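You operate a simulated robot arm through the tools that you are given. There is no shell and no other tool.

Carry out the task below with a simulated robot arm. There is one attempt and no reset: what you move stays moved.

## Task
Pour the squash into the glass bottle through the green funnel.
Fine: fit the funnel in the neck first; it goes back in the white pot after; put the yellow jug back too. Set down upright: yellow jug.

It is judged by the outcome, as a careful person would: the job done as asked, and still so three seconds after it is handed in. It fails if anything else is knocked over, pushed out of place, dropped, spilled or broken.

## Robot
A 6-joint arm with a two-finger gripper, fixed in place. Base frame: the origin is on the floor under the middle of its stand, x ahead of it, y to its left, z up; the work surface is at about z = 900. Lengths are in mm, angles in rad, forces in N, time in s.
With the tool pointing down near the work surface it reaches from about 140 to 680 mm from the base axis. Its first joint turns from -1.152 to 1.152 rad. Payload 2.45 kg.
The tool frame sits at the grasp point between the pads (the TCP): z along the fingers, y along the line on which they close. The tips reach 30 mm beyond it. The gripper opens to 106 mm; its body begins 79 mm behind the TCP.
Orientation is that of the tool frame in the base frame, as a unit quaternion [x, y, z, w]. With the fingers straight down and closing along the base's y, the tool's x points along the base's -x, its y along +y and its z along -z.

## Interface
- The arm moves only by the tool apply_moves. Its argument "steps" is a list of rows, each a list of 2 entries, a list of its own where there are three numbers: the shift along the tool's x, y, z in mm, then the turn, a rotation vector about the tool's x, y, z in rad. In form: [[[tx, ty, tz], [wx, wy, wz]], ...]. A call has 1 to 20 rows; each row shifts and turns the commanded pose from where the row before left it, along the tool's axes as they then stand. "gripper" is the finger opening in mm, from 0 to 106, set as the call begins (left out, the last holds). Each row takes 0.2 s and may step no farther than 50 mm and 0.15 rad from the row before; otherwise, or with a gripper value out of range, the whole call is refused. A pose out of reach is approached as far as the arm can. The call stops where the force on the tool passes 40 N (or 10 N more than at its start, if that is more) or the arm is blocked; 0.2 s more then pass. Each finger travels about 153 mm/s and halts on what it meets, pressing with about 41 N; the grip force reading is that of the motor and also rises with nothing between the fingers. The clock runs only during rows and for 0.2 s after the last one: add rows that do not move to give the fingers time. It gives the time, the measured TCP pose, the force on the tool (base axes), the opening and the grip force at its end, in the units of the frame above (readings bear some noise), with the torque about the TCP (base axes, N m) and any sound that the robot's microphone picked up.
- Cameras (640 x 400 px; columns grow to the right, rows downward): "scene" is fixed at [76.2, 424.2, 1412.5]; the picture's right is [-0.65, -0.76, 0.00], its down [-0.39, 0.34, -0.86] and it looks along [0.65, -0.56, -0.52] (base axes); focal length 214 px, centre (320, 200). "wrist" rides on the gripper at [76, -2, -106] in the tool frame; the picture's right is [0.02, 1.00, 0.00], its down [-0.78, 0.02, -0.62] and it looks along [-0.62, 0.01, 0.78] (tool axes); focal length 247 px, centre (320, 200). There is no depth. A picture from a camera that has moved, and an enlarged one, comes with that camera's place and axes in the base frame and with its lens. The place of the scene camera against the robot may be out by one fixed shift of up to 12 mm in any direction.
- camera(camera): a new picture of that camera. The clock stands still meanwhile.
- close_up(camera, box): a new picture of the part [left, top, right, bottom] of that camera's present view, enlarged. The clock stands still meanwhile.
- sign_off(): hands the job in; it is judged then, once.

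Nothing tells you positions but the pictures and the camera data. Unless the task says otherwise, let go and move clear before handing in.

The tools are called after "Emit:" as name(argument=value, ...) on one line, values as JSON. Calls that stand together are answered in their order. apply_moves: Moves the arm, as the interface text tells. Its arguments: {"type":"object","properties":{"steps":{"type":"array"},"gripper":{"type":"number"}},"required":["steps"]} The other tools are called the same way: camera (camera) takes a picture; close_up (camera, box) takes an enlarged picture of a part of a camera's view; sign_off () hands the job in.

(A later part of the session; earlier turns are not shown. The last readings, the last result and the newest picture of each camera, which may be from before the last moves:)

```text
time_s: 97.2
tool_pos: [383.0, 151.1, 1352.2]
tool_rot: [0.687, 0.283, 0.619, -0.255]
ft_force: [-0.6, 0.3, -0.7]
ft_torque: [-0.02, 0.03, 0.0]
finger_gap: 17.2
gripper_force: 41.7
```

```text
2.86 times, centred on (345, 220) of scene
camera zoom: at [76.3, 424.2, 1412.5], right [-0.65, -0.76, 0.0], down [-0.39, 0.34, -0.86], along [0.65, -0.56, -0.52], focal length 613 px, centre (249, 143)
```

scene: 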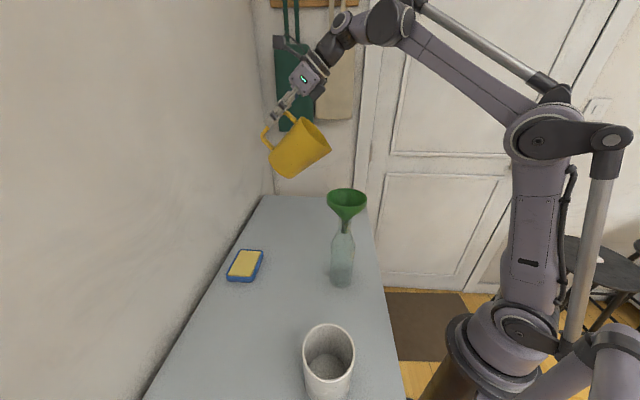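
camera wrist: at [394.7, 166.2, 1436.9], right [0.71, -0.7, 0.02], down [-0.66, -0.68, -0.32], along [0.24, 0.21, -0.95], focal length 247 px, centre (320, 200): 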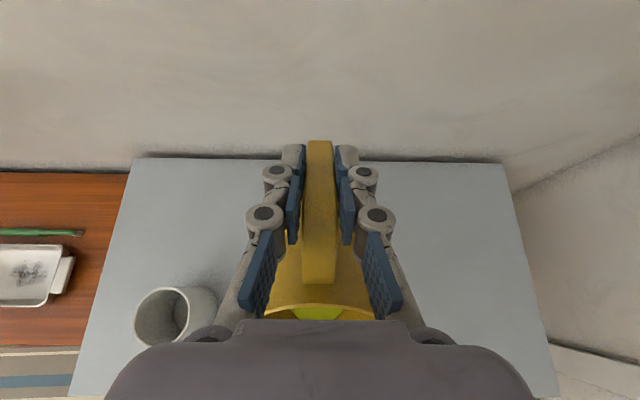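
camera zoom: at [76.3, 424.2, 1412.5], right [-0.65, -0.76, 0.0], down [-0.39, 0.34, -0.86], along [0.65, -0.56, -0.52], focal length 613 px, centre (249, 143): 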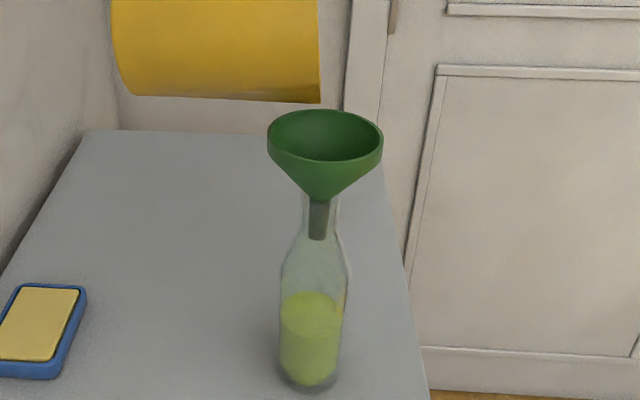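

Emit:
apply_moves(steps=[[[1.07, 0, -4.1], [0, 0.0262, 0]], [[0, 0, 0], [0, 0, 0]], [[1.07, 0, -4.1], [0, 0.0262, 0]], [[0, 0, 0], [0, 0, 0]], [[1.07, 0, -4.1], [0, 0.0262, 0]], [[0, 0, 0], [0, 0, 0]], [[1.07, 0, -4.1], [0, 0.0262, 0]], [[0, 0, 0], [0, 0, 0]], [[1.07, 0, -4.1], [0, 0.0262, 0]], [[0, 0, 0], [0, 0, 0]], [[1.07, 0, -4.1], [0, 0.0262, 0]], [[0, 0, 0], [0, 0, 0]], [[1.07, 0, -4.1], [0, 0.0262, 0]], [[0, 0, 0], [0, 0, 0]], [[0, 0, 0], [0, 0, 0]]])

Emit:
close_up(camera="scene", box=[290, 80, 400, 240])

Emit:
close_up(camera="scene", box=[310, 150, 380, 290])

Emit:
camera(camera="wrist")

```text
time_s: 100.4
tool_pos: [364.1, 132.3, 1360.7]
tool_rot: [0.627, 0.259, 0.679, -0.28]
ft_force: [0.0, -0.2, -1.6]
ft_torque: [-0.02, 0.03, 0.02]
finger_gap: 17.2
gripper_force: 41.4
```

```text
2.50 times, centred on (345, 160) of scene
camera zoom: at [76.3, 424.2, 1412.5], right [-0.65, -0.76, 0.0], down [-0.39, 0.34, -0.86], along [0.65, -0.56, -0.52], focal length 536 px, centre (258, 300)
```

zoom: 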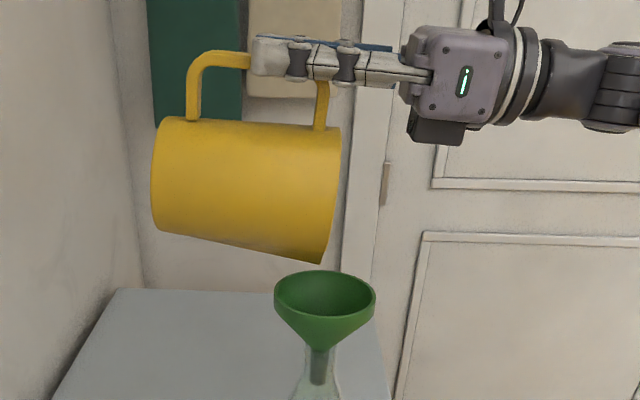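

```text
2.86 times, centred on (345, 220) of scene
camera zoom: at [76.3, 424.2, 1412.5], right [-0.65, -0.76, 0.0], down [-0.39, 0.34, -0.86], along [0.65, -0.56, -0.52], focal length 613 px, centre (249, 143)
```

zoom: 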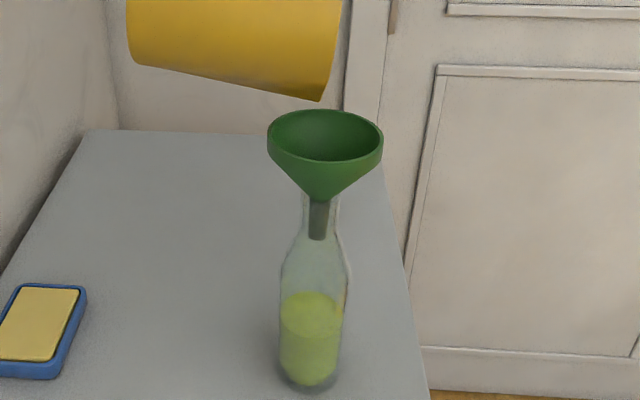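

```text
taken
camera wrist: at [282.1, 54.7, 1427.6], right [0.7, -0.71, 0.02], down [-0.38, -0.41, -0.83], along [0.6, 0.58, -0.56], focal length 247 px, centre (320, 200)
```

wrist: 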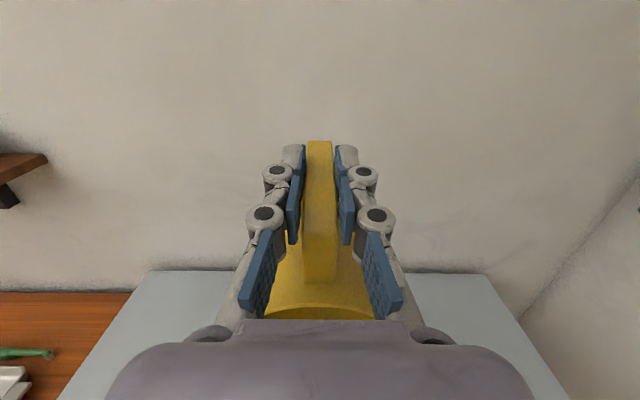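

The level in the bottle has stopped rising. I'll tip a bit further and wait to drain the last of it.

Emit:
apply_moves(steps=[[[1.6, 0, -6.2], [0, 0.04, 0]], [[1.6, 0, -6.2], [0, 0.04, 0]], [[1.6, 0, -6.2], [0, 0.04, 0]], [[1.6, 0, -6.2], [0, 0.04, 0]], [[1.6, 0, -6.2], [0, 0.04, 0]], [[1.6, 0, -6.2], [0, 0.04, 0]], [[0, 0, 0], [0, 0, 0]], [[0, 0, 0], [0, 0, 0]], [[0, 0, 0], [0, 0, 0]], [[0, 0, 0], [0, 0, 0]], [[0, 0, 0], [0, 0, 0]], [[0, 0, 0], [0, 0, 0]], [[0, 0, 0], [0, 0, 0]], [[0, 0, 0], [0, 0, 0]], [[0, 0, 0], [0, 0, 0]]])

Emit:
close_up(camera="scene", box=[290, 80, 400, 240])

Emit:
close_up(camera="scene", box=[310, 150, 380, 290])

```text
time_s: 103.6
tool_pos: [335.4, 105.8, 1361.7]
tool_rot: [0.542, 0.223, 0.749, -0.308]
ft_force: [0.9, 0.2, -2.0]
ft_torque: [-0.08, 0.07, 0.01]
finger_gap: 17.1
gripper_force: 41.2
```

```text
2.50 times, centred on (345, 160) of scene
camera zoom: at [76.3, 424.2, 1412.5], right [-0.65, -0.76, 0.0], down [-0.39, 0.34, -0.86], along [0.65, -0.56, -0.52], focal length 536 px, centre (258, 300)
```

zoom: 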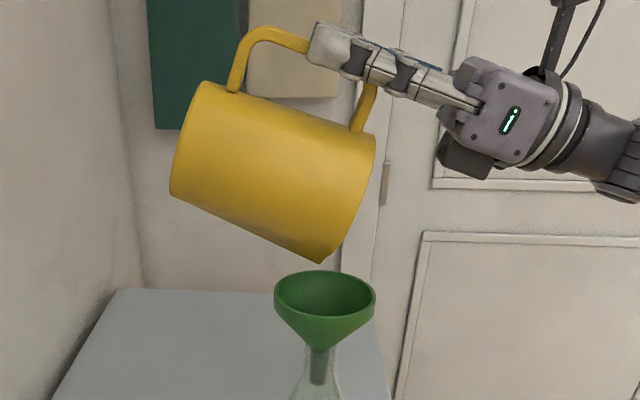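

```text
2.86 times, centred on (345, 220) of scene
camera zoom: at [76.3, 424.2, 1412.5], right [-0.65, -0.76, 0.0], down [-0.39, 0.34, -0.86], along [0.65, -0.56, -0.52], focal length 613 px, centre (249, 143)
```

zoom: 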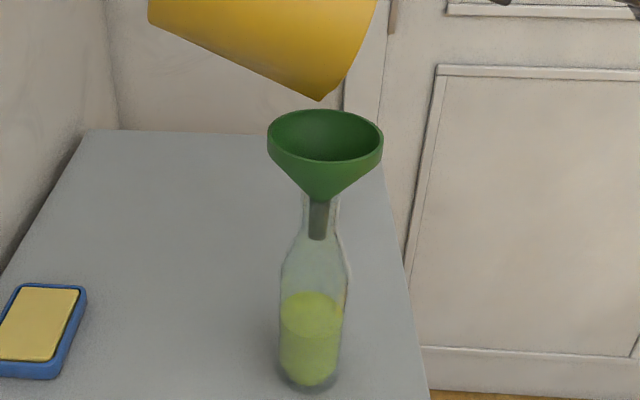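

The jug is empty (about 1.9 N) and the squash is all in the bottle. I'll raise it slightly and turn it back up around the spout, then move away sideways.

Emit:
apply_moves(steps=[[[19, 0, 6.3], [0, 0, 0]], [[19, 0, 6.3], [0, 0, 0]], [[-2, 0, 7], [0, -0.05, 0]], [[-3.24, 0, 12.3], [0, -0.079, 0]], [[-3.24, 0, 12.3], [0, -0.079, 0]], [[-3.24, 0, 12.3], [0, -0.079, 0]], [[-3.24, 0, 12.3], [0, -0.079, 0]], [[-3.24, 0, 12.3], [0, -0.079, 0]], [[-3.24, 0, 12.3], [0, -0.079, 0]], [[-3.24, 0, 12.3], [0, -0.079, 0]], [[-3.24, 0, 12.3], [0, -0.079, 0]], [[-3.24, 0, 12.3], [0, -0.079, 0]], [[-3.24, 0, 12.3], [0, -0.079, 0]], [[-3.24, 0, 12.3], [0, -0.079, 0]], [[-3.24, 0, 12.3], [0, -0.079, 0]], [[-3.24, 0, 12.3], [0, -0.079, 0]], [[0, 0, 0], [0, 0, 0]]])

Emit:
camera(camera="wrist")

Emit:
close_up(camera="scene", box=[270, 50, 420, 260])

```text
time_s: 107.2
tool_pos: [440.3, 211.4, 1332.4]
tool_rot: [0.85, 0.351, 0.364, -0.15]
ft_force: [0.2, 0.3, -1.9]
ft_torque: [0.04, 0.0, -0.01]
finger_gap: 17.1
gripper_force: 40.6
```

```text
taken
camera wrist: at [421.7, 194.4, 1460.1], right [0.72, -0.7, 0.02], down [-0.69, -0.71, -0.14], along [0.11, 0.09, -0.99], focal length 247 px, centre (320, 200)
```

wrist: 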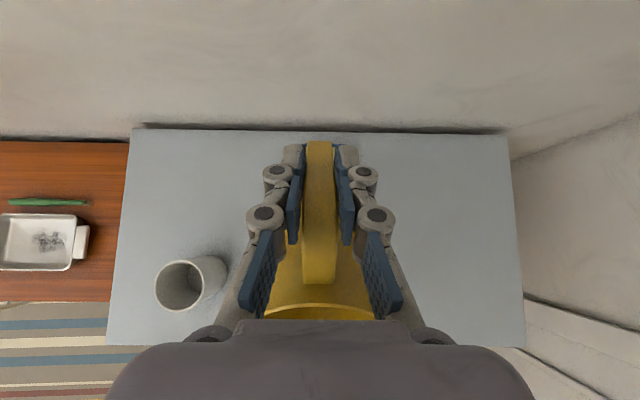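

```text
1.90 times, centred on (345, 155) of scene
camera zoom: at [76.3, 424.2, 1412.5], right [-0.65, -0.76, 0.0], down [-0.39, 0.34, -0.86], along [0.65, -0.56, -0.52], focal length 408 px, centre (272, 286)
```

zoom: 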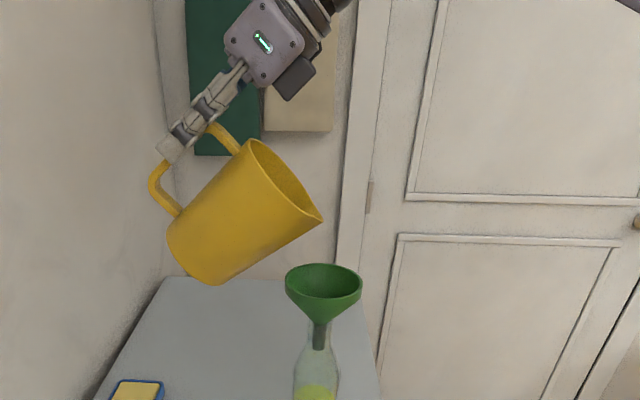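

Emit:
apply_moves(steps=[[[0, 10, 0], [0, 0, 0]], [[2, 20, 2], [0, 0, 0]], [[2, 22, 2], [0, 0, 0]], [[2, 22, 2], [0, 0, 0]], [[2, 22, 2], [0, 0, 0]], [[2, 22, 2], [0, 0, 0]], [[0, 16, 0], [0, 0, 0]], [[-16, 3, -2], [0, 0, 0]], [[-22, 4, -3], [0, 0, 0]], [[-22, 4, -3], [0, 0, 0]], [[-22, 4, -3], [0, 0, 0]], [[-22, 4, -3], [0, 0, 0]], [[-22, 4, -3], [0, 0, 0]], [[-22, 4, -3], [0, 0, 0]], [[-22, 4, -3], [0, 0, 0]], [[-22, 4, -3], [0, 0, 0]], [[-22, 4, -3], [0, 0, 0]], [[-22, 4, -3], [0, 0, 0]], [[-10, 0, 0], [0, 0, 0]], [[0, 0, 0], [0, 0, 0]]])

Emit:
camera(camera="wrist")

Emit:
camera(camera="scene")

```text
time_s: 111.4
tool_pos: [439.1, -42.2, 1176.9]
tool_rot: [0.849, 0.35, 0.365, -0.151]
ft_force: [-0.2, -0.1, -1.5]
ft_torque: [0.05, -0.02, -0.01]
finger_gap: 17.2
gripper_force: 41.1
```

```text
taken
camera wrist: at [421.2, -57.6, 1305.4], right [0.72, -0.7, 0.02], down [-0.69, -0.71, -0.14], along [0.11, 0.09, -0.99], focal length 247 px, centre (320, 200)
```

wrist: 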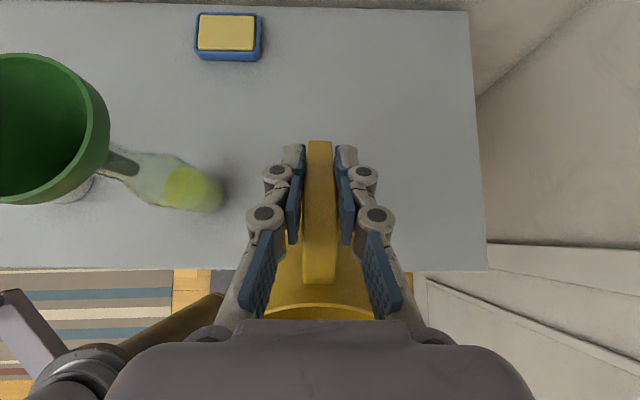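

```text
taken
```

scene: 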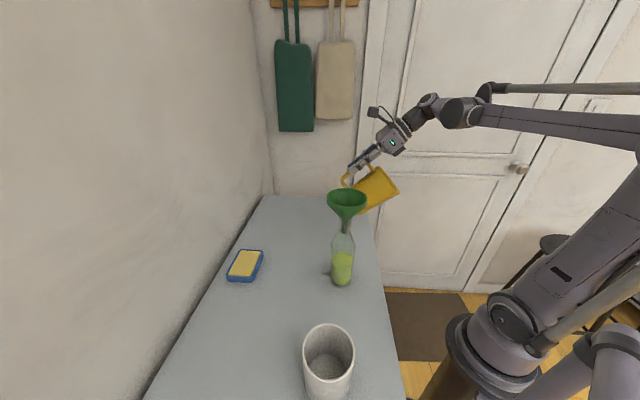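

The jug is clear of the bottle. I'll bring it upright and then turn it back to its original heading.

Emit:
apply_moves(steps=[[[0, 0, 0], [0, -0.0813, 0]], [[0, 0, 0], [0, -0.0813, 0]], [[0, 0, 0], [0, -0.0813, 0]], [[0, 0, 0], [0, -0.0813, 0]], [[0, 0, 0], [0, -0.0813, 0]], [[0, 0, 0], [0, -0.0813, 0]], [[0, 0, 0], [0, -0.0813, 0]], [[0, 0, 0], [0, -0.0813, 0]], [[0, 0, 0], [0, -0.0813, 0]], [[0, 0, 0], [0, -0.0813, 0]], [[0, 0, 0], [0, 0, 0]], [[0, 0, 0], [0, 0, 0]]])

Emit:
apply_moves(steps=[[[0, 0, 0], [0, 0, -0.0616]], [[0, 0, 0], [0, 0, -0.11]], [[0, 0, 0], [0, 0, -0.13]], [[0, 0, 0], [0, 0, -0.13]], [[0, 0, 0], [0, 0, -0.13]], [[0, 0, 0], [0, 0, -0.13]], [[0, 0, 0], [0, 0, -0.13]], [[0, 0, 0], [0, 0, -0.13]], [[0, 0, 0], [0, 0, -0.13]], [[0, 0, 0], [0, 0, -0.13]], [[0, 0, 0], [0, 0, -0.13]], [[0, 0, 0], [0, 0, -0.13]], [[0, 0, 0], [0, 0, -0.13]], [[0, 0, 0], [0, 0, -0.13]], [[0, 0, 0], [0, 0, -0.13]], [[0, 0, 0], [0, 0, -0.13]], [[0, 0, 0], [0, 0, -0.13]], [[0, 0, 0], [0, 0, -0.1]], [[0, 0, 0], [0, 0, -0.06]], [[0, 0, 0], [0, 0, 0]]])

Emit:
camera(camera="scene")

```text
time_s: 114.0
tool_pos: [438.8, -42.4, 1177.7]
tool_rot: [0.925, 0.381, -0.002, 0.001]
ft_force: [-0.4, -0.6, -1.6]
ft_torque: [0.08, -0.09, -0.01]
finger_gap: 17.3
gripper_force: 41.5
```

```text
time_s: 118.2
tool_pos: [438.7, -40.4, 1177.8]
tool_rot: [0.038, 0.999, -0.001, -0.001]
ft_force: [-0.8, 0.6, -1.6]
ft_torque: [0.01, 0.12, 0.02]
finger_gap: 17.1
gripper_force: 40.7
```

```text
taken
```

scene: 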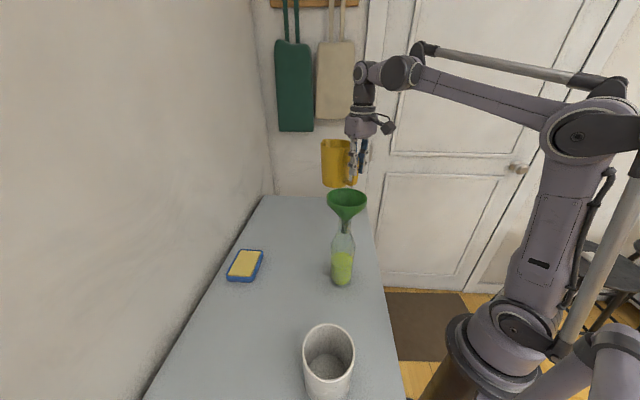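

Emit:
apply_moves(steps=[[[0, 0, 0], [0, 0, -0.08]], [[0, 0, 0], [0, 0, -0.13]], [[0, 0, 0], [0, 0, -0.13]], [[0, 0, 0], [0, 0, -0.13]], [[0, 0, 0], [0, 0, -0.13]], [[0, 0, 0], [0, 0, -0.13]], [[0, 0, 0], [0, 0, -0.08]], [[0, 0, 0], [0, 0, -0.05]], [[0, 0, 0], [0, 0, 0]], [[0, 0, 0], [0, 0, 0]]])

Emit:
camera(camera="wrist")

Emit:
close_up(camera="scene", box=[290, 90, 390, 240])

```text
time_s: 120.4
tool_pos: [439.5, -41.3, 1177.2]
tool_rot: [-0.382, 0.924, 0.0, -0.001]
ft_force: [-0.2, 0.2, -2.0]
ft_torque: [-0.1, 0.08, -0.02]
finger_gap: 17.0
gripper_force: 41.0
```

```text
taken
camera wrist: at [386.8, -96.0, 1283.2], right [-0.72, 0.69, 0.0], down [0.54, 0.57, 0.62], along [0.43, 0.45, -0.78], focal length 247 px, centre (320, 200)
```

wrist: 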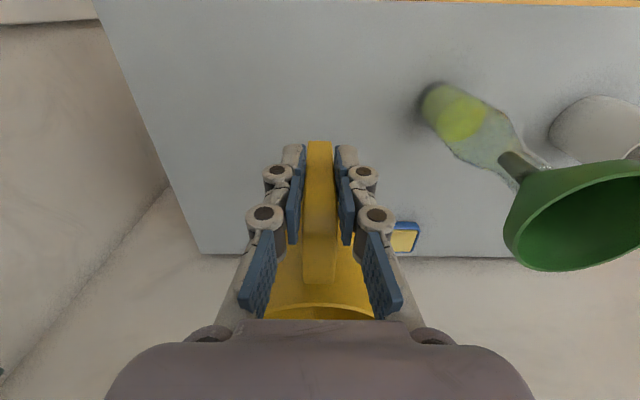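

```text
2.67 times, centred on (340, 165) of scene
camera zoom: at [76.3, 424.2, 1412.5], right [-0.65, -0.76, 0.0], down [-0.39, 0.34, -0.86], along [0.65, -0.56, -0.52], focal length 572 px, centre (267, 293)
```

zoom: 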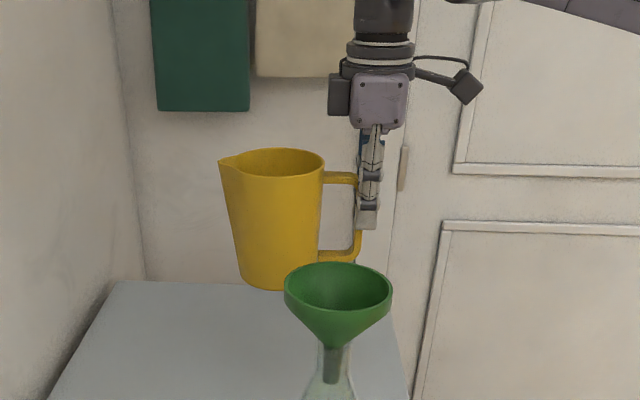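

Emit:
apply_moves(steps=[[[0, -8, 8], [0, 0, 0]], [[0.2, -13, 18], [0, 0, 0]], [[0.2, -14, 20], [0, 0, 0]], [[0.2, -14, 20], [0, 0, 0]], [[0.2, -14, 20], [0, 0, 0]], [[0.2, -11, 20], [0, 0, 0]], [[0.1, -8, 16], [0, 0, 0]], [[0, 0, 8], [0, 0, 0]], [[0, 0, 0], [0, 0, 0]], [[0, 0, 0], [0, 0, 0]]])

Emit:
camera(camera="wrist")

Emit:
close_up(camera="scene", box=[300, 130, 380, 240])

```text
time_s: 122.6
tool_pos: [495.8, -97.4, 1046.5]
tool_rot: [-0.381, 0.925, -0.001, -0.001]
ft_force: [0.0, 0.8, -1.9]
ft_torque: [-0.13, 0.1, -0.02]
finger_gap: 17.4
gripper_force: 40.6
```

```text
taken
camera wrist: at [442.9, -152.4, 1153.0], right [-0.72, 0.69, 0.0], down [0.54, 0.57, 0.62], along [0.43, 0.45, -0.78], focal length 247 px, centre (320, 200)
```

wrist: 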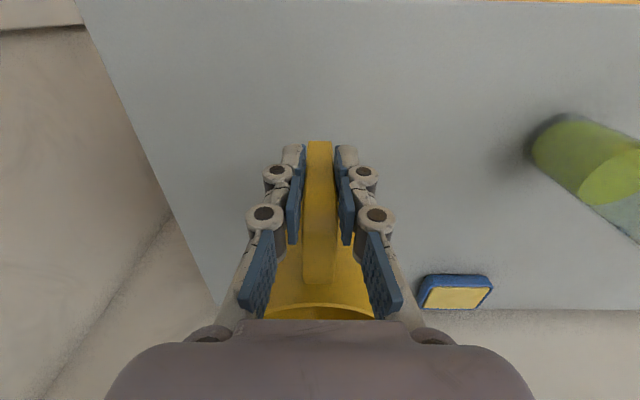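

```text
3.64 times, centred on (340, 185) of scene
camera zoom: at [76.3, 424.2, 1412.5], right [-0.65, -0.76, 0.0], down [-0.39, 0.34, -0.86], along [0.65, -0.56, -0.52], focal length 780 px, centre (247, 254)
```

zoom: 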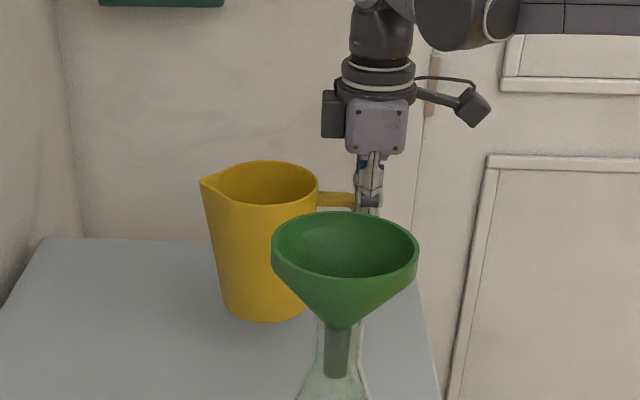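

Emit:
apply_moves(steps=[[[0.9, -2.5, 8], [0, 0, 0]], [[0, 0, 12], [0, 0, 0]], [[0, 0, 12], [0, 0, 0]], [[0, 0, 8], [0, 0, 0]], [[0, 0, 4], [0, 0, 0]], [[0, 0, 0], [0, 0, 0]], [[0, 0, 0], [0, 0, 0]]])

Emit:
camera(camera="wrist")

Emit:
close_up(camera="scene", box=[300, 150, 380, 260])

```text
time_s: 124.2
tool_pos: [497.4, -102.1, 1002.2]
tool_rot: [-0.381, 0.924, 0.0, -0.001]
ft_force: [-0.4, 0.1, -1.8]
ft_torque: [-0.07, 0.1, -0.04]
finger_gap: 16.9
gripper_force: 41.4
```

```text
taken
camera wrist: at [444.9, -157.3, 1108.2], right [-0.72, 0.69, 0.0], down [0.54, 0.57, 0.62], along [0.43, 0.45, -0.78], focal length 247 px, centre (320, 200)
```

wrist: 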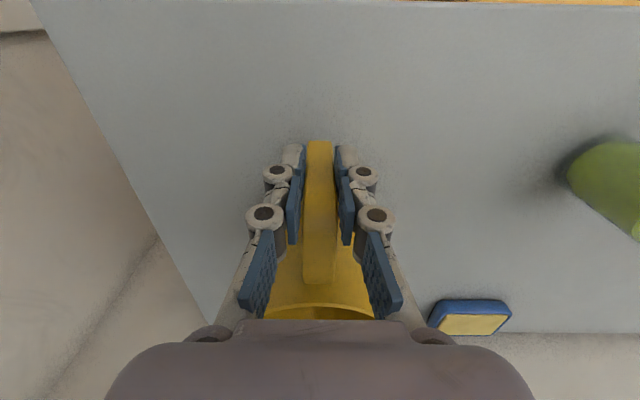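

```text
3.64 times, centred on (340, 205) of scene
camera zoom: at [76.3, 424.2, 1412.5], right [-0.65, -0.76, 0.0], down [-0.39, 0.34, -0.86], along [0.65, -0.56, -0.52], focal length 780 px, centre (247, 182)
```

zoom: 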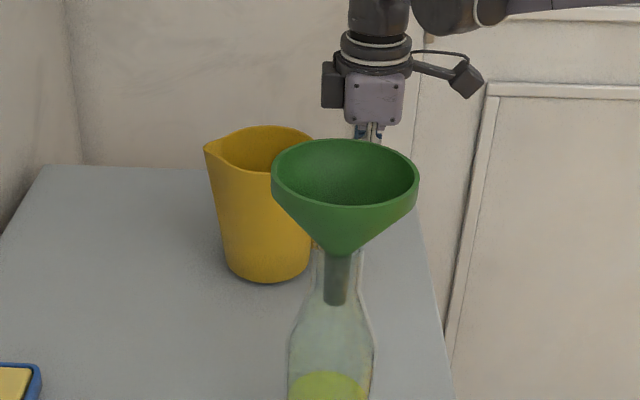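

Emit:
apply_moves(steps=[[[-1.1, 2.4, 2], [0, 0, 0]], [[0, 0, 2], [0, 0, 0]], [[0, 0, 1.5], [0, 0, 0]], [[0, 0, 0], [0, 0, 0]], [[0, 0, 0], [0, 0, 0]]])

Emit:
close_up(camera="scene", box=[300, 150, 380, 260])

Emit:
close_up(camera="wrist", box=[260, 100, 380, 260])

```text
time_s: 125.4
tool_pos: [495.4, -99.2, 998.5]
tool_rot: [-0.381, 0.925, 0.0, -0.001]
ft_force: [0.6, 0.2, 8.7]
ft_torque: [0.85, -0.79, -0.03]
finger_gap: 17.3
gripper_force: 40.9
```

```text
3.64 times, centred on (340, 205) of scene
camera zoom: at [76.1, 424.2, 1412.5], right [-0.65, -0.76, 0.0], down [-0.39, 0.34, -0.86], along [0.65, -0.56, -0.52], focal length 780 px, centre (247, 182)
```

zoom: 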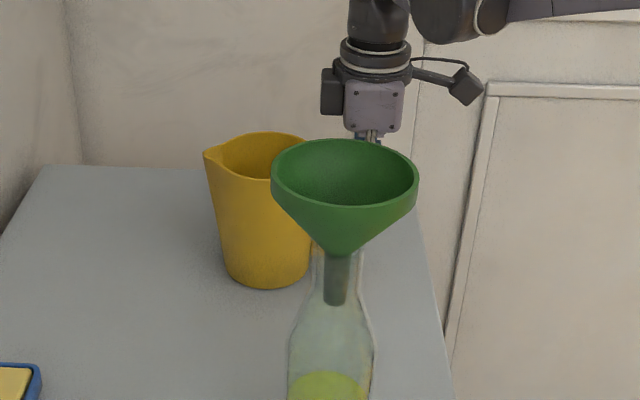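

```text
2.50 times, centred on (320, 180) of wrist
camera zoom: at [442.2, -154.4, 1102.9], right [-0.72, 0.69, 0.0], down [0.54, 0.56, 0.62], along [0.43, 0.45, -0.78], focal length 617 px, centre (320, 250)
```

zoom: 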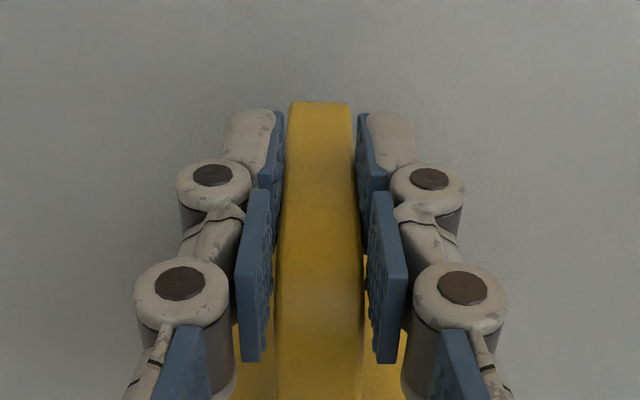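

The jug's far base edge has touched first, which means it is about 1° nose-down. I'll level it slightly and settle it before releasing.

Emit:
apply_moves(steps=[[[0, 0, -0.5], [0, -0.006, 0]], [[0, 0, 0], [0, -0.006, 0]], [[0, 0, 1.0], [0, 0, 0]], [[0, 0, 0], [0, 0, 0]]])

Emit:
close_up(camera="scene", box=[300, 150, 380, 260])

```text
time_s: 126.4
tool_pos: [496.5, -99.2, 996.3]
tool_rot: [-0.382, 0.924, 0.002, 0.005]
ft_force: [-0.3, -0.4, -1.6]
ft_torque: [-0.07, 0.11, -0.03]
finger_gap: 17.2
gripper_force: 41.2
```

```text
3.64 times, centred on (340, 205) of scene
camera zoom: at [76.3, 424.2, 1412.5], right [-0.65, -0.76, 0.0], down [-0.39, 0.34, -0.86], along [0.65, -0.56, -0.52], focal length 780 px, centre (247, 182)
```

zoom: 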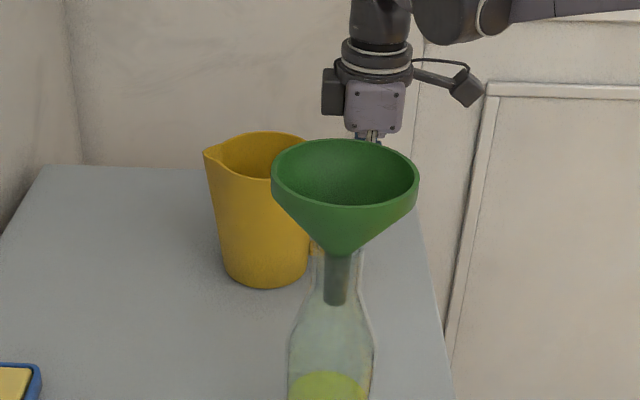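

Emit:
apply_moves(steps=[[[0, 0, 1], [0, 0, 0]], [[0, 0, 0.7], [0, 0, 0]], [[0, 0, 0], [0, 0, 0]]])

```text
time_s: 127.2
tool_pos: [495.5, -98.6, 996.1]
tool_rot: [-0.38, 0.925, 0.002, 0.005]
ft_force: [-0.7, -2.3, 20.4]
ft_torque: [0.71, -0.78, -0.05]
finger_gap: 17.3
gripper_force: 40.6
```

Emit:
apply_moves(steps=[[[0, 0, -0.4], [0, 0.003, 0]], [[0, 0, 0], [0, 0, 0]]])

```text
time_s: 127.8
tool_pos: [495.5, -99.0, 996.1]
tool_rot: [-0.381, 0.924, 0.001, 0.003]
ft_force: [0.0, -1.8, 19.2]
ft_torque: [0.69, -0.78, -0.07]
finger_gap: 17.4
gripper_force: 41.4
```

Emit:
apply_moves(steps=[[[0, 0, -0.6], [0, 0, 0]], [[0, 0, 0], [0, 0, 0]]])

Emit:
camera(camera="wrist")

```text
time_s: 128.4
tool_pos: [495.9, -99.7, 996.1]
tool_rot: [-0.382, 0.924, 0.001, 0.002]
ft_force: [0.1, -0.3, -2.1]
ft_torque: [-0.1, 0.12, 0.02]
finger_gap: 17.3
gripper_force: 40.8
```

```text
taken
camera wrist: at [442.4, -155.7, 1101.1], right [-0.72, 0.69, 0.0], down [0.54, 0.56, 0.63], along [0.43, 0.45, -0.78], focal length 247 px, centre (320, 200)
```

wrist: 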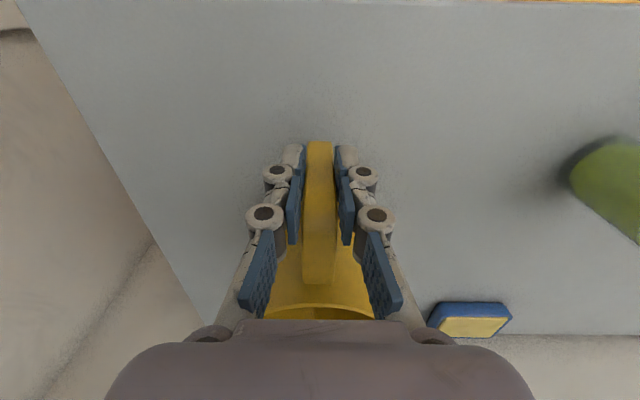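

Emit:
apply_moves(steps=[[[0, 0, 0.4], [0, 0, 0]], [[0, 0, 0], [0, 0, 0]]])

Emit:
apply_moves(steps=[[[0, 0, 0], [0, 0, 0]], [[0, 0, 0], [0, 0, 0]], [[0, 0, 0], [0, 0, 0]]], gripper=26)

Emit:
apply_moves(steps=[[[0, 0, 0], [0, 0, 0]], [[0, 0, 0], [0, 0, 0]], [[0, 0, 0], [0, 0, 0]]], gripper=60)

Emit:
camera(camera="wrist")

Emit:
close_up(camera="scene", box=[300, 150, 380, 260])

```text
time_s: 129.0
tool_pos: [496.8, -99.3, 996.1]
tool_rot: [-0.381, 0.925, 0.002, 0.003]
ft_force: [-0.3, -0.1, -1.5]
ft_torque: [-0.15, 0.07, 0.0]
finger_gap: 17.1
gripper_force: 41.4
```

```text
time_s: 129.8
tool_pos: [497.1, -100.3, 996.9]
tool_rot: [-0.382, 0.924, 0.001, 0.003]
ft_force: [-0.1, -0.1, 0.4]
ft_torque: [0.01, -0.01, 0.01]
finger_gap: 25.9
gripper_force: 0.0
```

```text
time_s: 130.6
tool_pos: [496.5, -100.7, 996.0]
tool_rot: [-0.382, 0.924, 0.001, 0.003]
ft_force: [-0.5, 0.8, -0.8]
ft_torque: [0.04, -0.01, 0.01]
finger_gap: 59.8
gripper_force: 0.1
```

```text
taken
camera wrist: at [442.7, -155.6, 1100.9], right [-0.72, 0.69, 0.0], down [0.54, 0.56, 0.63], along [0.43, 0.45, -0.78], focal length 247 px, centre (320, 200)
```

wrist: 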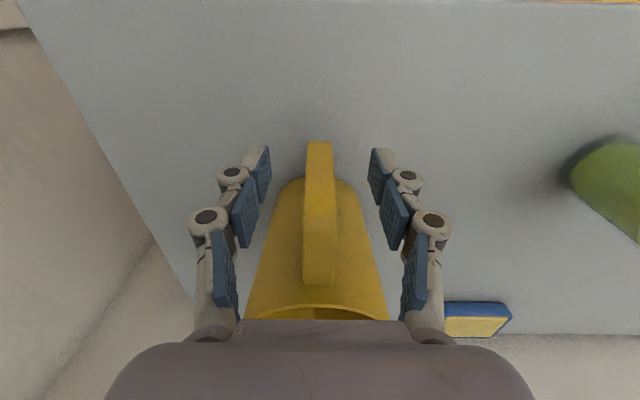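

```text
3.64 times, centred on (340, 205) of scene
camera zoom: at [76.2, 424.2, 1412.5], right [-0.65, -0.76, 0.0], down [-0.39, 0.34, -0.86], along [0.65, -0.56, -0.52], focal length 780 px, centre (247, 182)
```

zoom: 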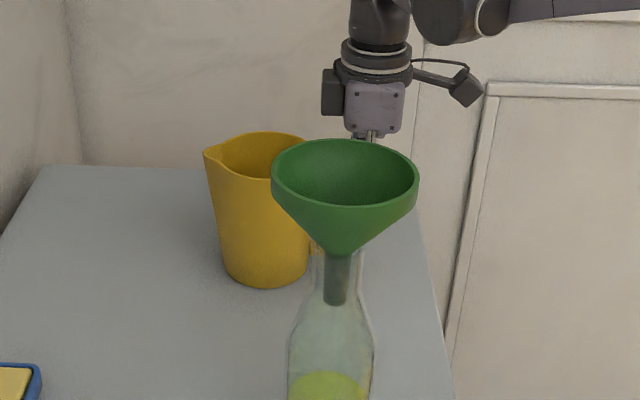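

The jug stands upright where it was. I'll withdraw straight up and then head for the funnel.

Emit:
apply_moves(steps=[[[0, 0, -10], [0, 0, 0]], [[0, 0, -20], [0, 0, 0]], [[0, 0, -30], [0, 0, 0]], [[0, 0, -30], [0, 0, 0]], [[0, 0, -30], [0, 0, 0]], [[0, 0, -30], [0, 0.009, 0]], [[0, 0, 0], [0, 0, 0]]])

Emit:
camera(camera="wrist")

Emit:
camera(camera="scene")

```text
time_s: 132.2
tool_pos: [494.5, -101.7, 1145.3]
tool_rot: [-0.383, 0.924, 0.0, -0.002]
ft_force: [0.3, -1.0, -0.1]
ft_torque: [0.01, 0.02, -0.01]
finger_gap: 60.0
gripper_force: 0.0
```

```text
taken
camera wrist: at [441.3, -156.4, 1253.0], right [-0.72, 0.69, 0.0], down [0.54, 0.57, 0.62], along [0.43, 0.45, -0.79], focal length 247 px, centre (320, 200)
```

wrist: 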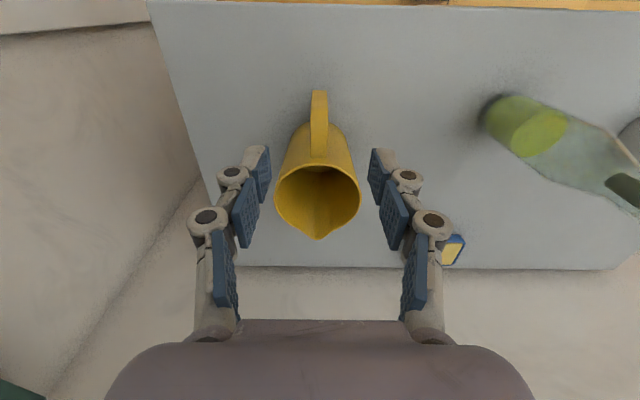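

```text
taken
```

scene: 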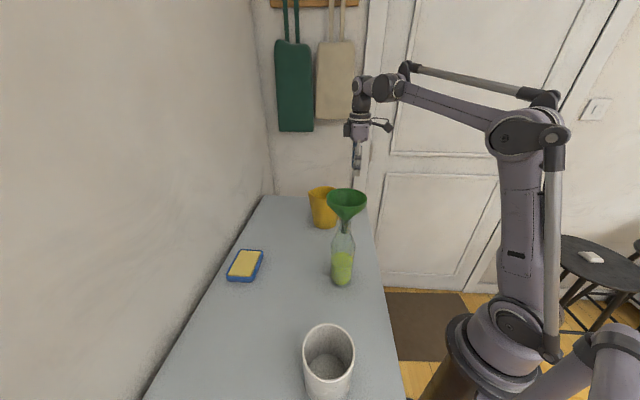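

Emit:
apply_moves(steps=[[[-2, 10, -15], [0, 0, 0]], [[-3.5, 21.5, -16], [0, 0, 0]], [[-3.5, 21.5, -16], [0, 0, 0]], [[-3.5, 21.5, -15], [0, 0, 0]], [[-3.5, 21.5, -14], [0, 0, 0]], [[-3.5, 21.5, -13], [0, 0, 0]], [[-3.5, 21.5, -12], [0, 0, 0]], [[-3.5, 21.5, -11], [0, 0, 0]], [[-3.5, 21.5, -11], [0, 0, 0]], [[-3.5, 21.5, -10], [0, 0, 0]], [[-3.5, 21.5, -10], [0, 0, 0]], [[-3.5, 21.5, -9], [0, 0, 0]], [[-1.5, 10.5, 0], [0, 0, 0]], [[0, 0, 0], [0, 0, 0]]], gripper=106)

Emit:
camera(camera="wrist")

Emit:
close_up(camera="wrist", box=[240, 20, 400, 200])

Emit:
close_up(camera="scene", box=[290, 100, 390, 300])

```text
time_s: 135.2
tool_pos: [344.4, 111.8, 1298.9]
tool_rot: [-0.381, 0.925, -0.001, 0.0]
ft_force: [0.5, -0.1, -0.5]
ft_torque: [0.01, 0.02, -0.01]
finger_gap: 106.1
gripper_force: 0.1
```

```text
taken
camera wrist: at [291.9, 57.2, 1404.7], right [-0.72, 0.69, 0.0], down [0.54, 0.57, 0.62], along [0.43, 0.45, -0.78], focal length 247 px, centre (320, 200)
```

wrist: 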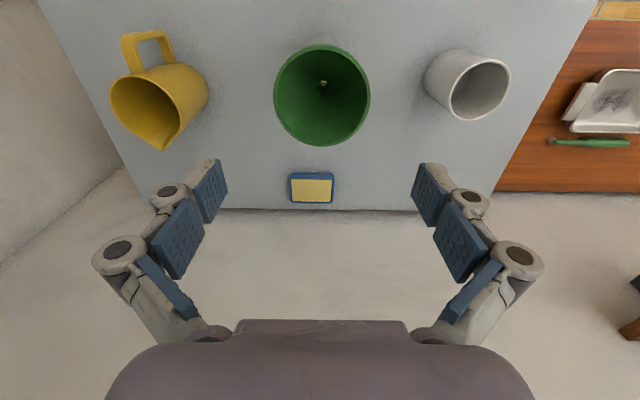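

```text
2.22 times, centred on (320, 110) of wrist
camera zoom: at [291.9, 57.2, 1404.7], right [-0.72, 0.69, 0.0], down [0.54, 0.57, 0.62], along [0.43, 0.45, -0.78], focal length 549 px, centre (320, 400)
```

zoom: 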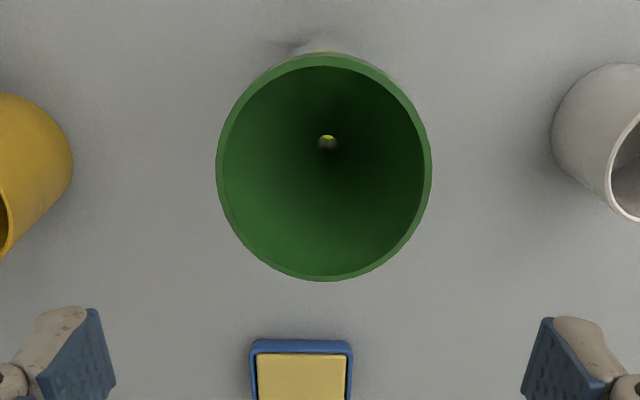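

```text
2.00 times, centred on (340, 200) of scene
camera zoom: at [76.2, 424.2, 1412.5], right [-0.65, -0.76, 0.0], down [-0.39, 0.34, -0.86], along [0.65, -0.56, -0.52], focal length 429 px, centre (280, 200)
```

zoom: 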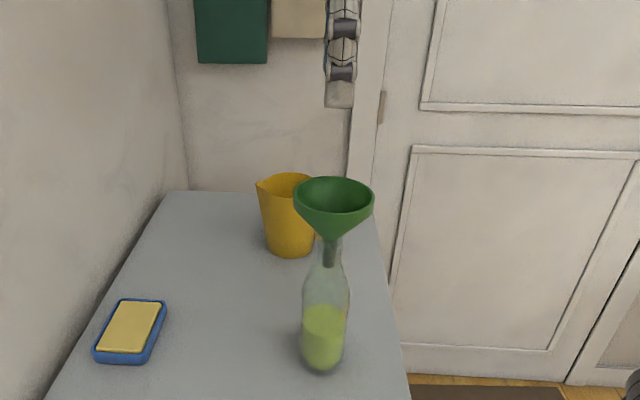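

Everything is in place and the funnel has drained. I'll go down over the funnel at the same pose where I released it.

Emit:
apply_moves(steps=[[[3.4, 0.4, 10], [0, 0, 0]], [[0, 0, 25], [0, 0, 0]], [[0, 0, 25], [0, 0, 0]], [[0, 0, 20], [0, 0, 0]], [[0, 0, 0], [0, 0, 0]], [[0, 0, 0], [0, 0, 0]]])

Emit:
camera(camera="wrist")

Emit:
close_up(camera="scene", box=[310, 140, 380, 250])

```text
time_s: 136.6
tool_pos: [341.4, 112.5, 1219.3]
tool_rot: [-0.382, 0.924, 0.0, -0.001]
ft_force: [-0.4, -0.3, 0.3]
ft_torque: [0.03, 0.0, 0.03]
finger_gap: 106.3
gripper_force: 0.1
```

```text
taken
camera wrist: at [289.2, 57.0, 1325.7], right [-0.72, 0.69, 0.0], down [0.54, 0.57, 0.62], along [0.43, 0.45, -0.78], focal length 247 px, centre (320, 200)
```

wrist: 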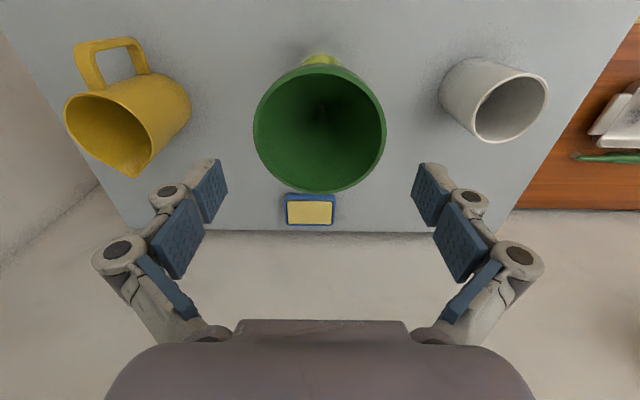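

```text
3.64 times, centred on (345, 195) of scene
camera zoom: at [76.2, 424.2, 1412.5], right [-0.65, -0.76, 0.0], down [-0.39, 0.34, -0.86], along [0.65, -0.56, -0.52], focal length 780 px, centre (229, 218)
```

zoom: 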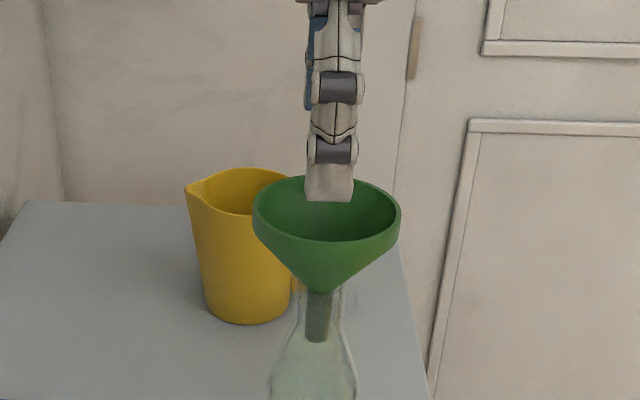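

Emit:
apply_moves(steps=[[[1.3, -1.3, 10], [0, 0, 0]], [[0, 0, 12], [0, 0, 0]], [[0, 0, 12], [0, 0, 0]], [[0, 0, 5], [0, 0, 0]], [[0, 0, 0], [0, 0, 0]], [[0, 0, 0], [0, 0, 0]]])

Emit:
camera(camera="wrist")

Emit:
close_up(camera="scene", box=[310, 140, 380, 250])

```text
time_s: 138.0
tool_pos: [340.9, 108.1, 1178.5]
tool_rot: [-0.382, 0.924, 0.0, -0.001]
ft_force: [-0.2, 0.3, -0.1]
ft_torque: [0.01, -0.01, 0.03]
finger_gap: 105.8
gripper_force: 0.0
```

```text
taken
camera wrist: at [287.9, 53.4, 1284.6], right [-0.72, 0.69, 0.0], down [0.54, 0.57, 0.62], along [0.43, 0.45, -0.78], focal length 247 px, centre (320, 200)
```

wrist: 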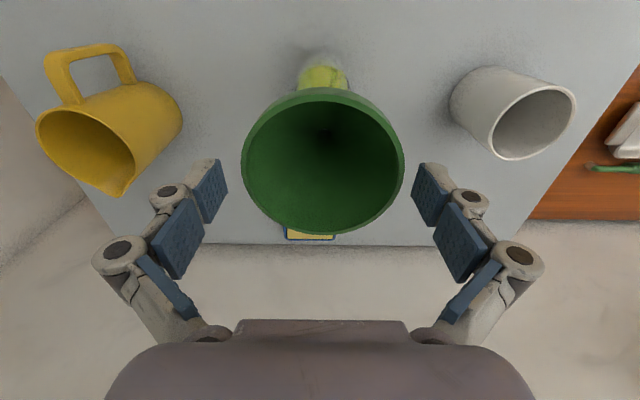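

```text
3.64 times, centred on (345, 195) of scene
camera zoom: at [76.2, 424.2, 1412.5], right [-0.65, -0.76, 0.0], down [-0.39, 0.34, -0.86], along [0.65, -0.56, -0.52], focal length 780 px, centre (229, 218)
```

zoom: 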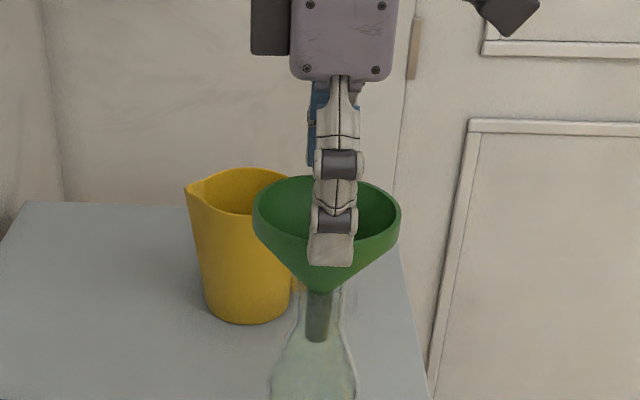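

Emit:
apply_moves(steps=[[[-2.1, 0.8, 0], [0, 0, 0]], [[0, 0, 0], [0, 0, 0]], [[0, 0, 0], [0, 0, 0]]])

Emit:
close_up(camera="wrist", box=[180, 60, 460, 260])

```text
time_s: 138.8
tool_pos: [341.4, 109.7, 1179.3]
tool_rot: [-0.382, 0.924, 0.0, -0.001]
ft_force: [-0.4, -0.1, 0.3]
ft_torque: [0.06, -0.01, 0.01]
finger_gap: 106.0
gripper_force: 0.0
```

```text
2.00 times, centred on (320, 160) of wrist
camera zoom: at [288.7, 55.0, 1285.0], right [-0.72, 0.69, 0.0], down [0.54, 0.57, 0.62], along [0.43, 0.45, -0.78], focal length 494 px, centre (320, 280)
```

zoom: 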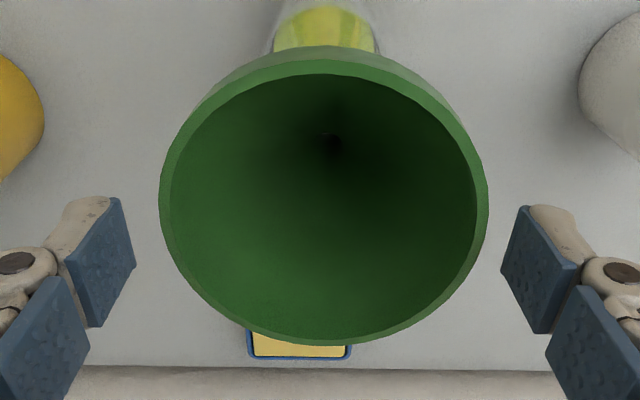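

The funnel is centred between the pads to within half a millimetre. I'll close on it.

Emit:
apply_moves(steps=[[[0, 0, 0], [0, 0, 0]], [[0, 0, 0], [0, 0, 0]], [[0, 0, 0], [0, 0, 0]], [[0, 0, 0], [0, 0, 0]]], gripper=72)

Emit:
camera(camera="wrist")

Emit:
close_up(camera="scene", box=[310, 140, 380, 290])

```text
time_s: 139.8
tool_pos: [341.6, 109.6, 1178.9]
tool_rot: [-0.382, 0.924, 0.0, -0.001]
ft_force: [-0.1, 0.8, 15.6]
ft_torque: [0.0, -0.02, -0.03]
finger_gap: 80.7
gripper_force: 41.1
```

```text
taken
camera wrist: at [288.6, 54.9, 1285.2], right [-0.72, 0.69, 0.0], down [0.54, 0.57, 0.62], along [0.43, 0.45, -0.78], focal length 247 px, centre (320, 200)
```

wrist: 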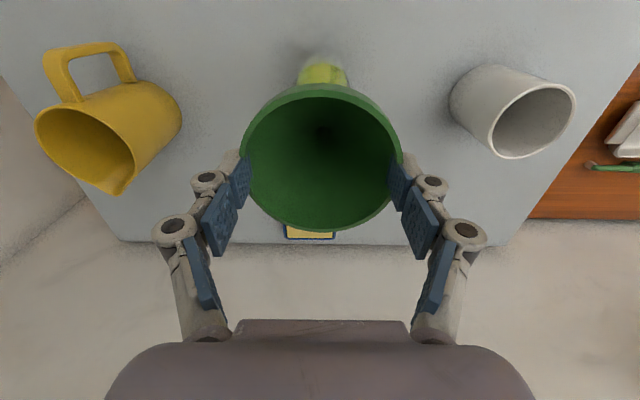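

```text
2.67 times, centred on (345, 215) of scene
camera zoom: at [76.1, 424.1, 1412.6], right [-0.65, -0.76, 0.0], down [-0.39, 0.34, -0.86], along [0.65, -0.56, -0.52], focal length 572 px, centre (253, 160)
```

zoom: 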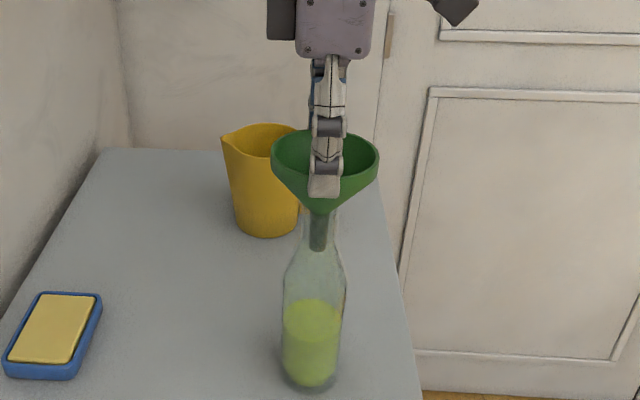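

Emit:
apply_moves(steps=[[[0, 0, -4], [0, 0, 0]], [[0, 0, -6], [0, 0, 0]], [[0, 0, -6], [0, 0, 0]], [[0, 0, -6], [0, 0, 0]], [[0, 0, 0], [0, 0, 0]]])

Emit:
close_up(camera="scene", box=[315, 165, 375, 245])

Emit:
camera(camera="wrist")

```text
time_s: 141.0
tool_pos: [341.8, 109.5, 1200.1]
tool_rot: [-0.381, 0.925, -0.001, -0.002]
ft_force: [1.4, 0.5, -0.2]
ft_torque: [-0.01, -0.02, 0.0]
finger_gap: 80.3
gripper_force: 41.5
```

```text
5.00 times, centred on (345, 205) of scene
camera zoom: at [76.3, 424.2, 1412.5], right [-0.65, -0.76, 0.0], down [-0.39, 0.34, -0.86], along [0.65, -0.56, -0.52], focal length 1072 px, centre (195, 175)
```

zoom: 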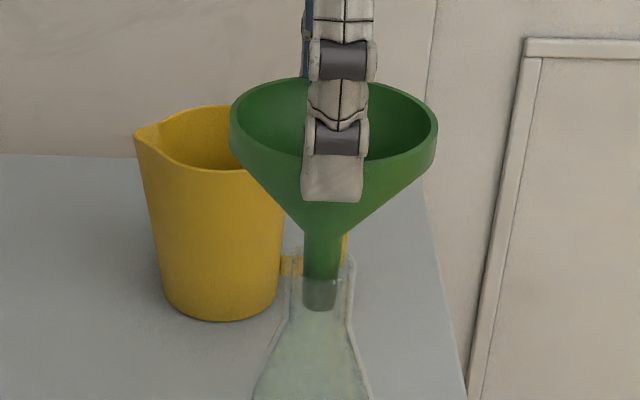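

```text
taken
camera wrist: at [288.8, 54.2, 1306.4], right [-0.72, 0.69, 0.0], down [0.54, 0.57, 0.62], along [0.43, 0.45, -0.78], focal length 247 px, centre (320, 200)
```

wrist: 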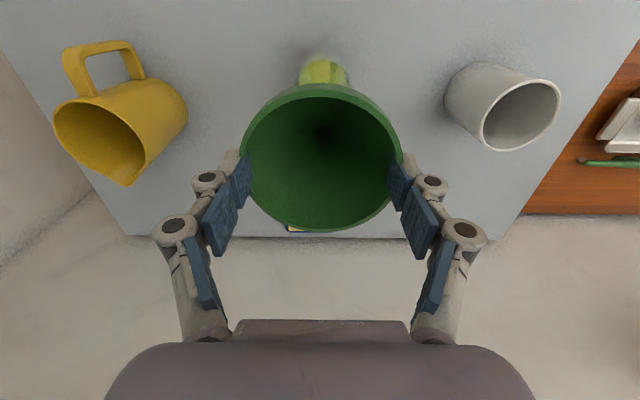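

Emit:
apply_moves(steps=[[[0, 0, -7], [0, 0, 0]], [[0, 0, -7], [0, 0, 0]], [[0, 0, -8], [0, 0, 0]], [[0, 0, -10], [0, 0, 0]], [[0, 0, -12], [0, 0, 0]], [[0, 0, -12], [0, 0, 0]], [[0, 0, -10], [0, 0, 0]], [[0, 0, 0], [0, 0, 0]]])

Emit:
close_up(camera="scene", box=[305, 135, 385, 295])

Emit:
camera(camera="wrist")

```text
time_s: 142.8
tool_pos: [343.9, 110.7, 1266.1]
tool_rot: [-0.381, 0.925, 0.0, -0.001]
ft_force: [-0.6, 0.5, -0.2]
ft_torque: [0.03, -0.01, -0.03]
finger_gap: 80.1
gripper_force: 40.9
```

```text
2.50 times, centred on (345, 215) of scene
camera zoom: at [76.3, 424.2, 1412.5], right [-0.65, -0.76, 0.0], down [-0.39, 0.34, -0.86], along [0.65, -0.56, -0.52], focal length 536 px, centre (258, 162)
```

zoom: 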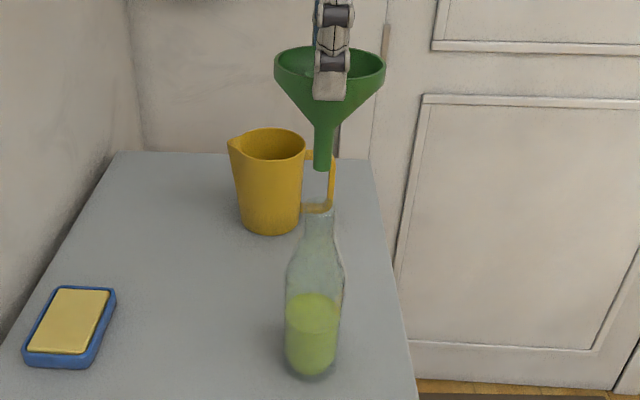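

```text
taken
camera wrist: at [290.1, 55.4, 1371.9], right [-0.72, 0.69, 0.0], down [0.54, 0.57, 0.62], along [0.43, 0.45, -0.78], focal length 247 px, centre (320, 200)
```

wrist: 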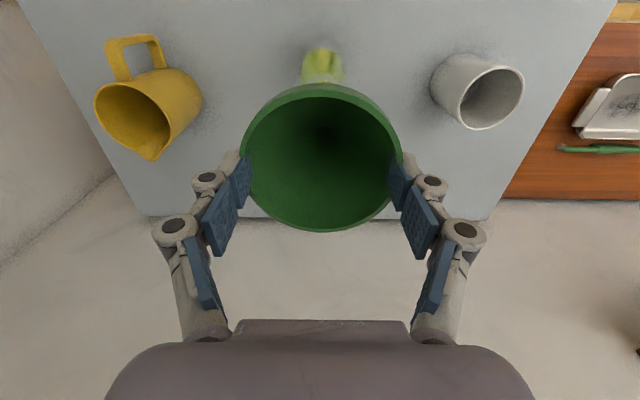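

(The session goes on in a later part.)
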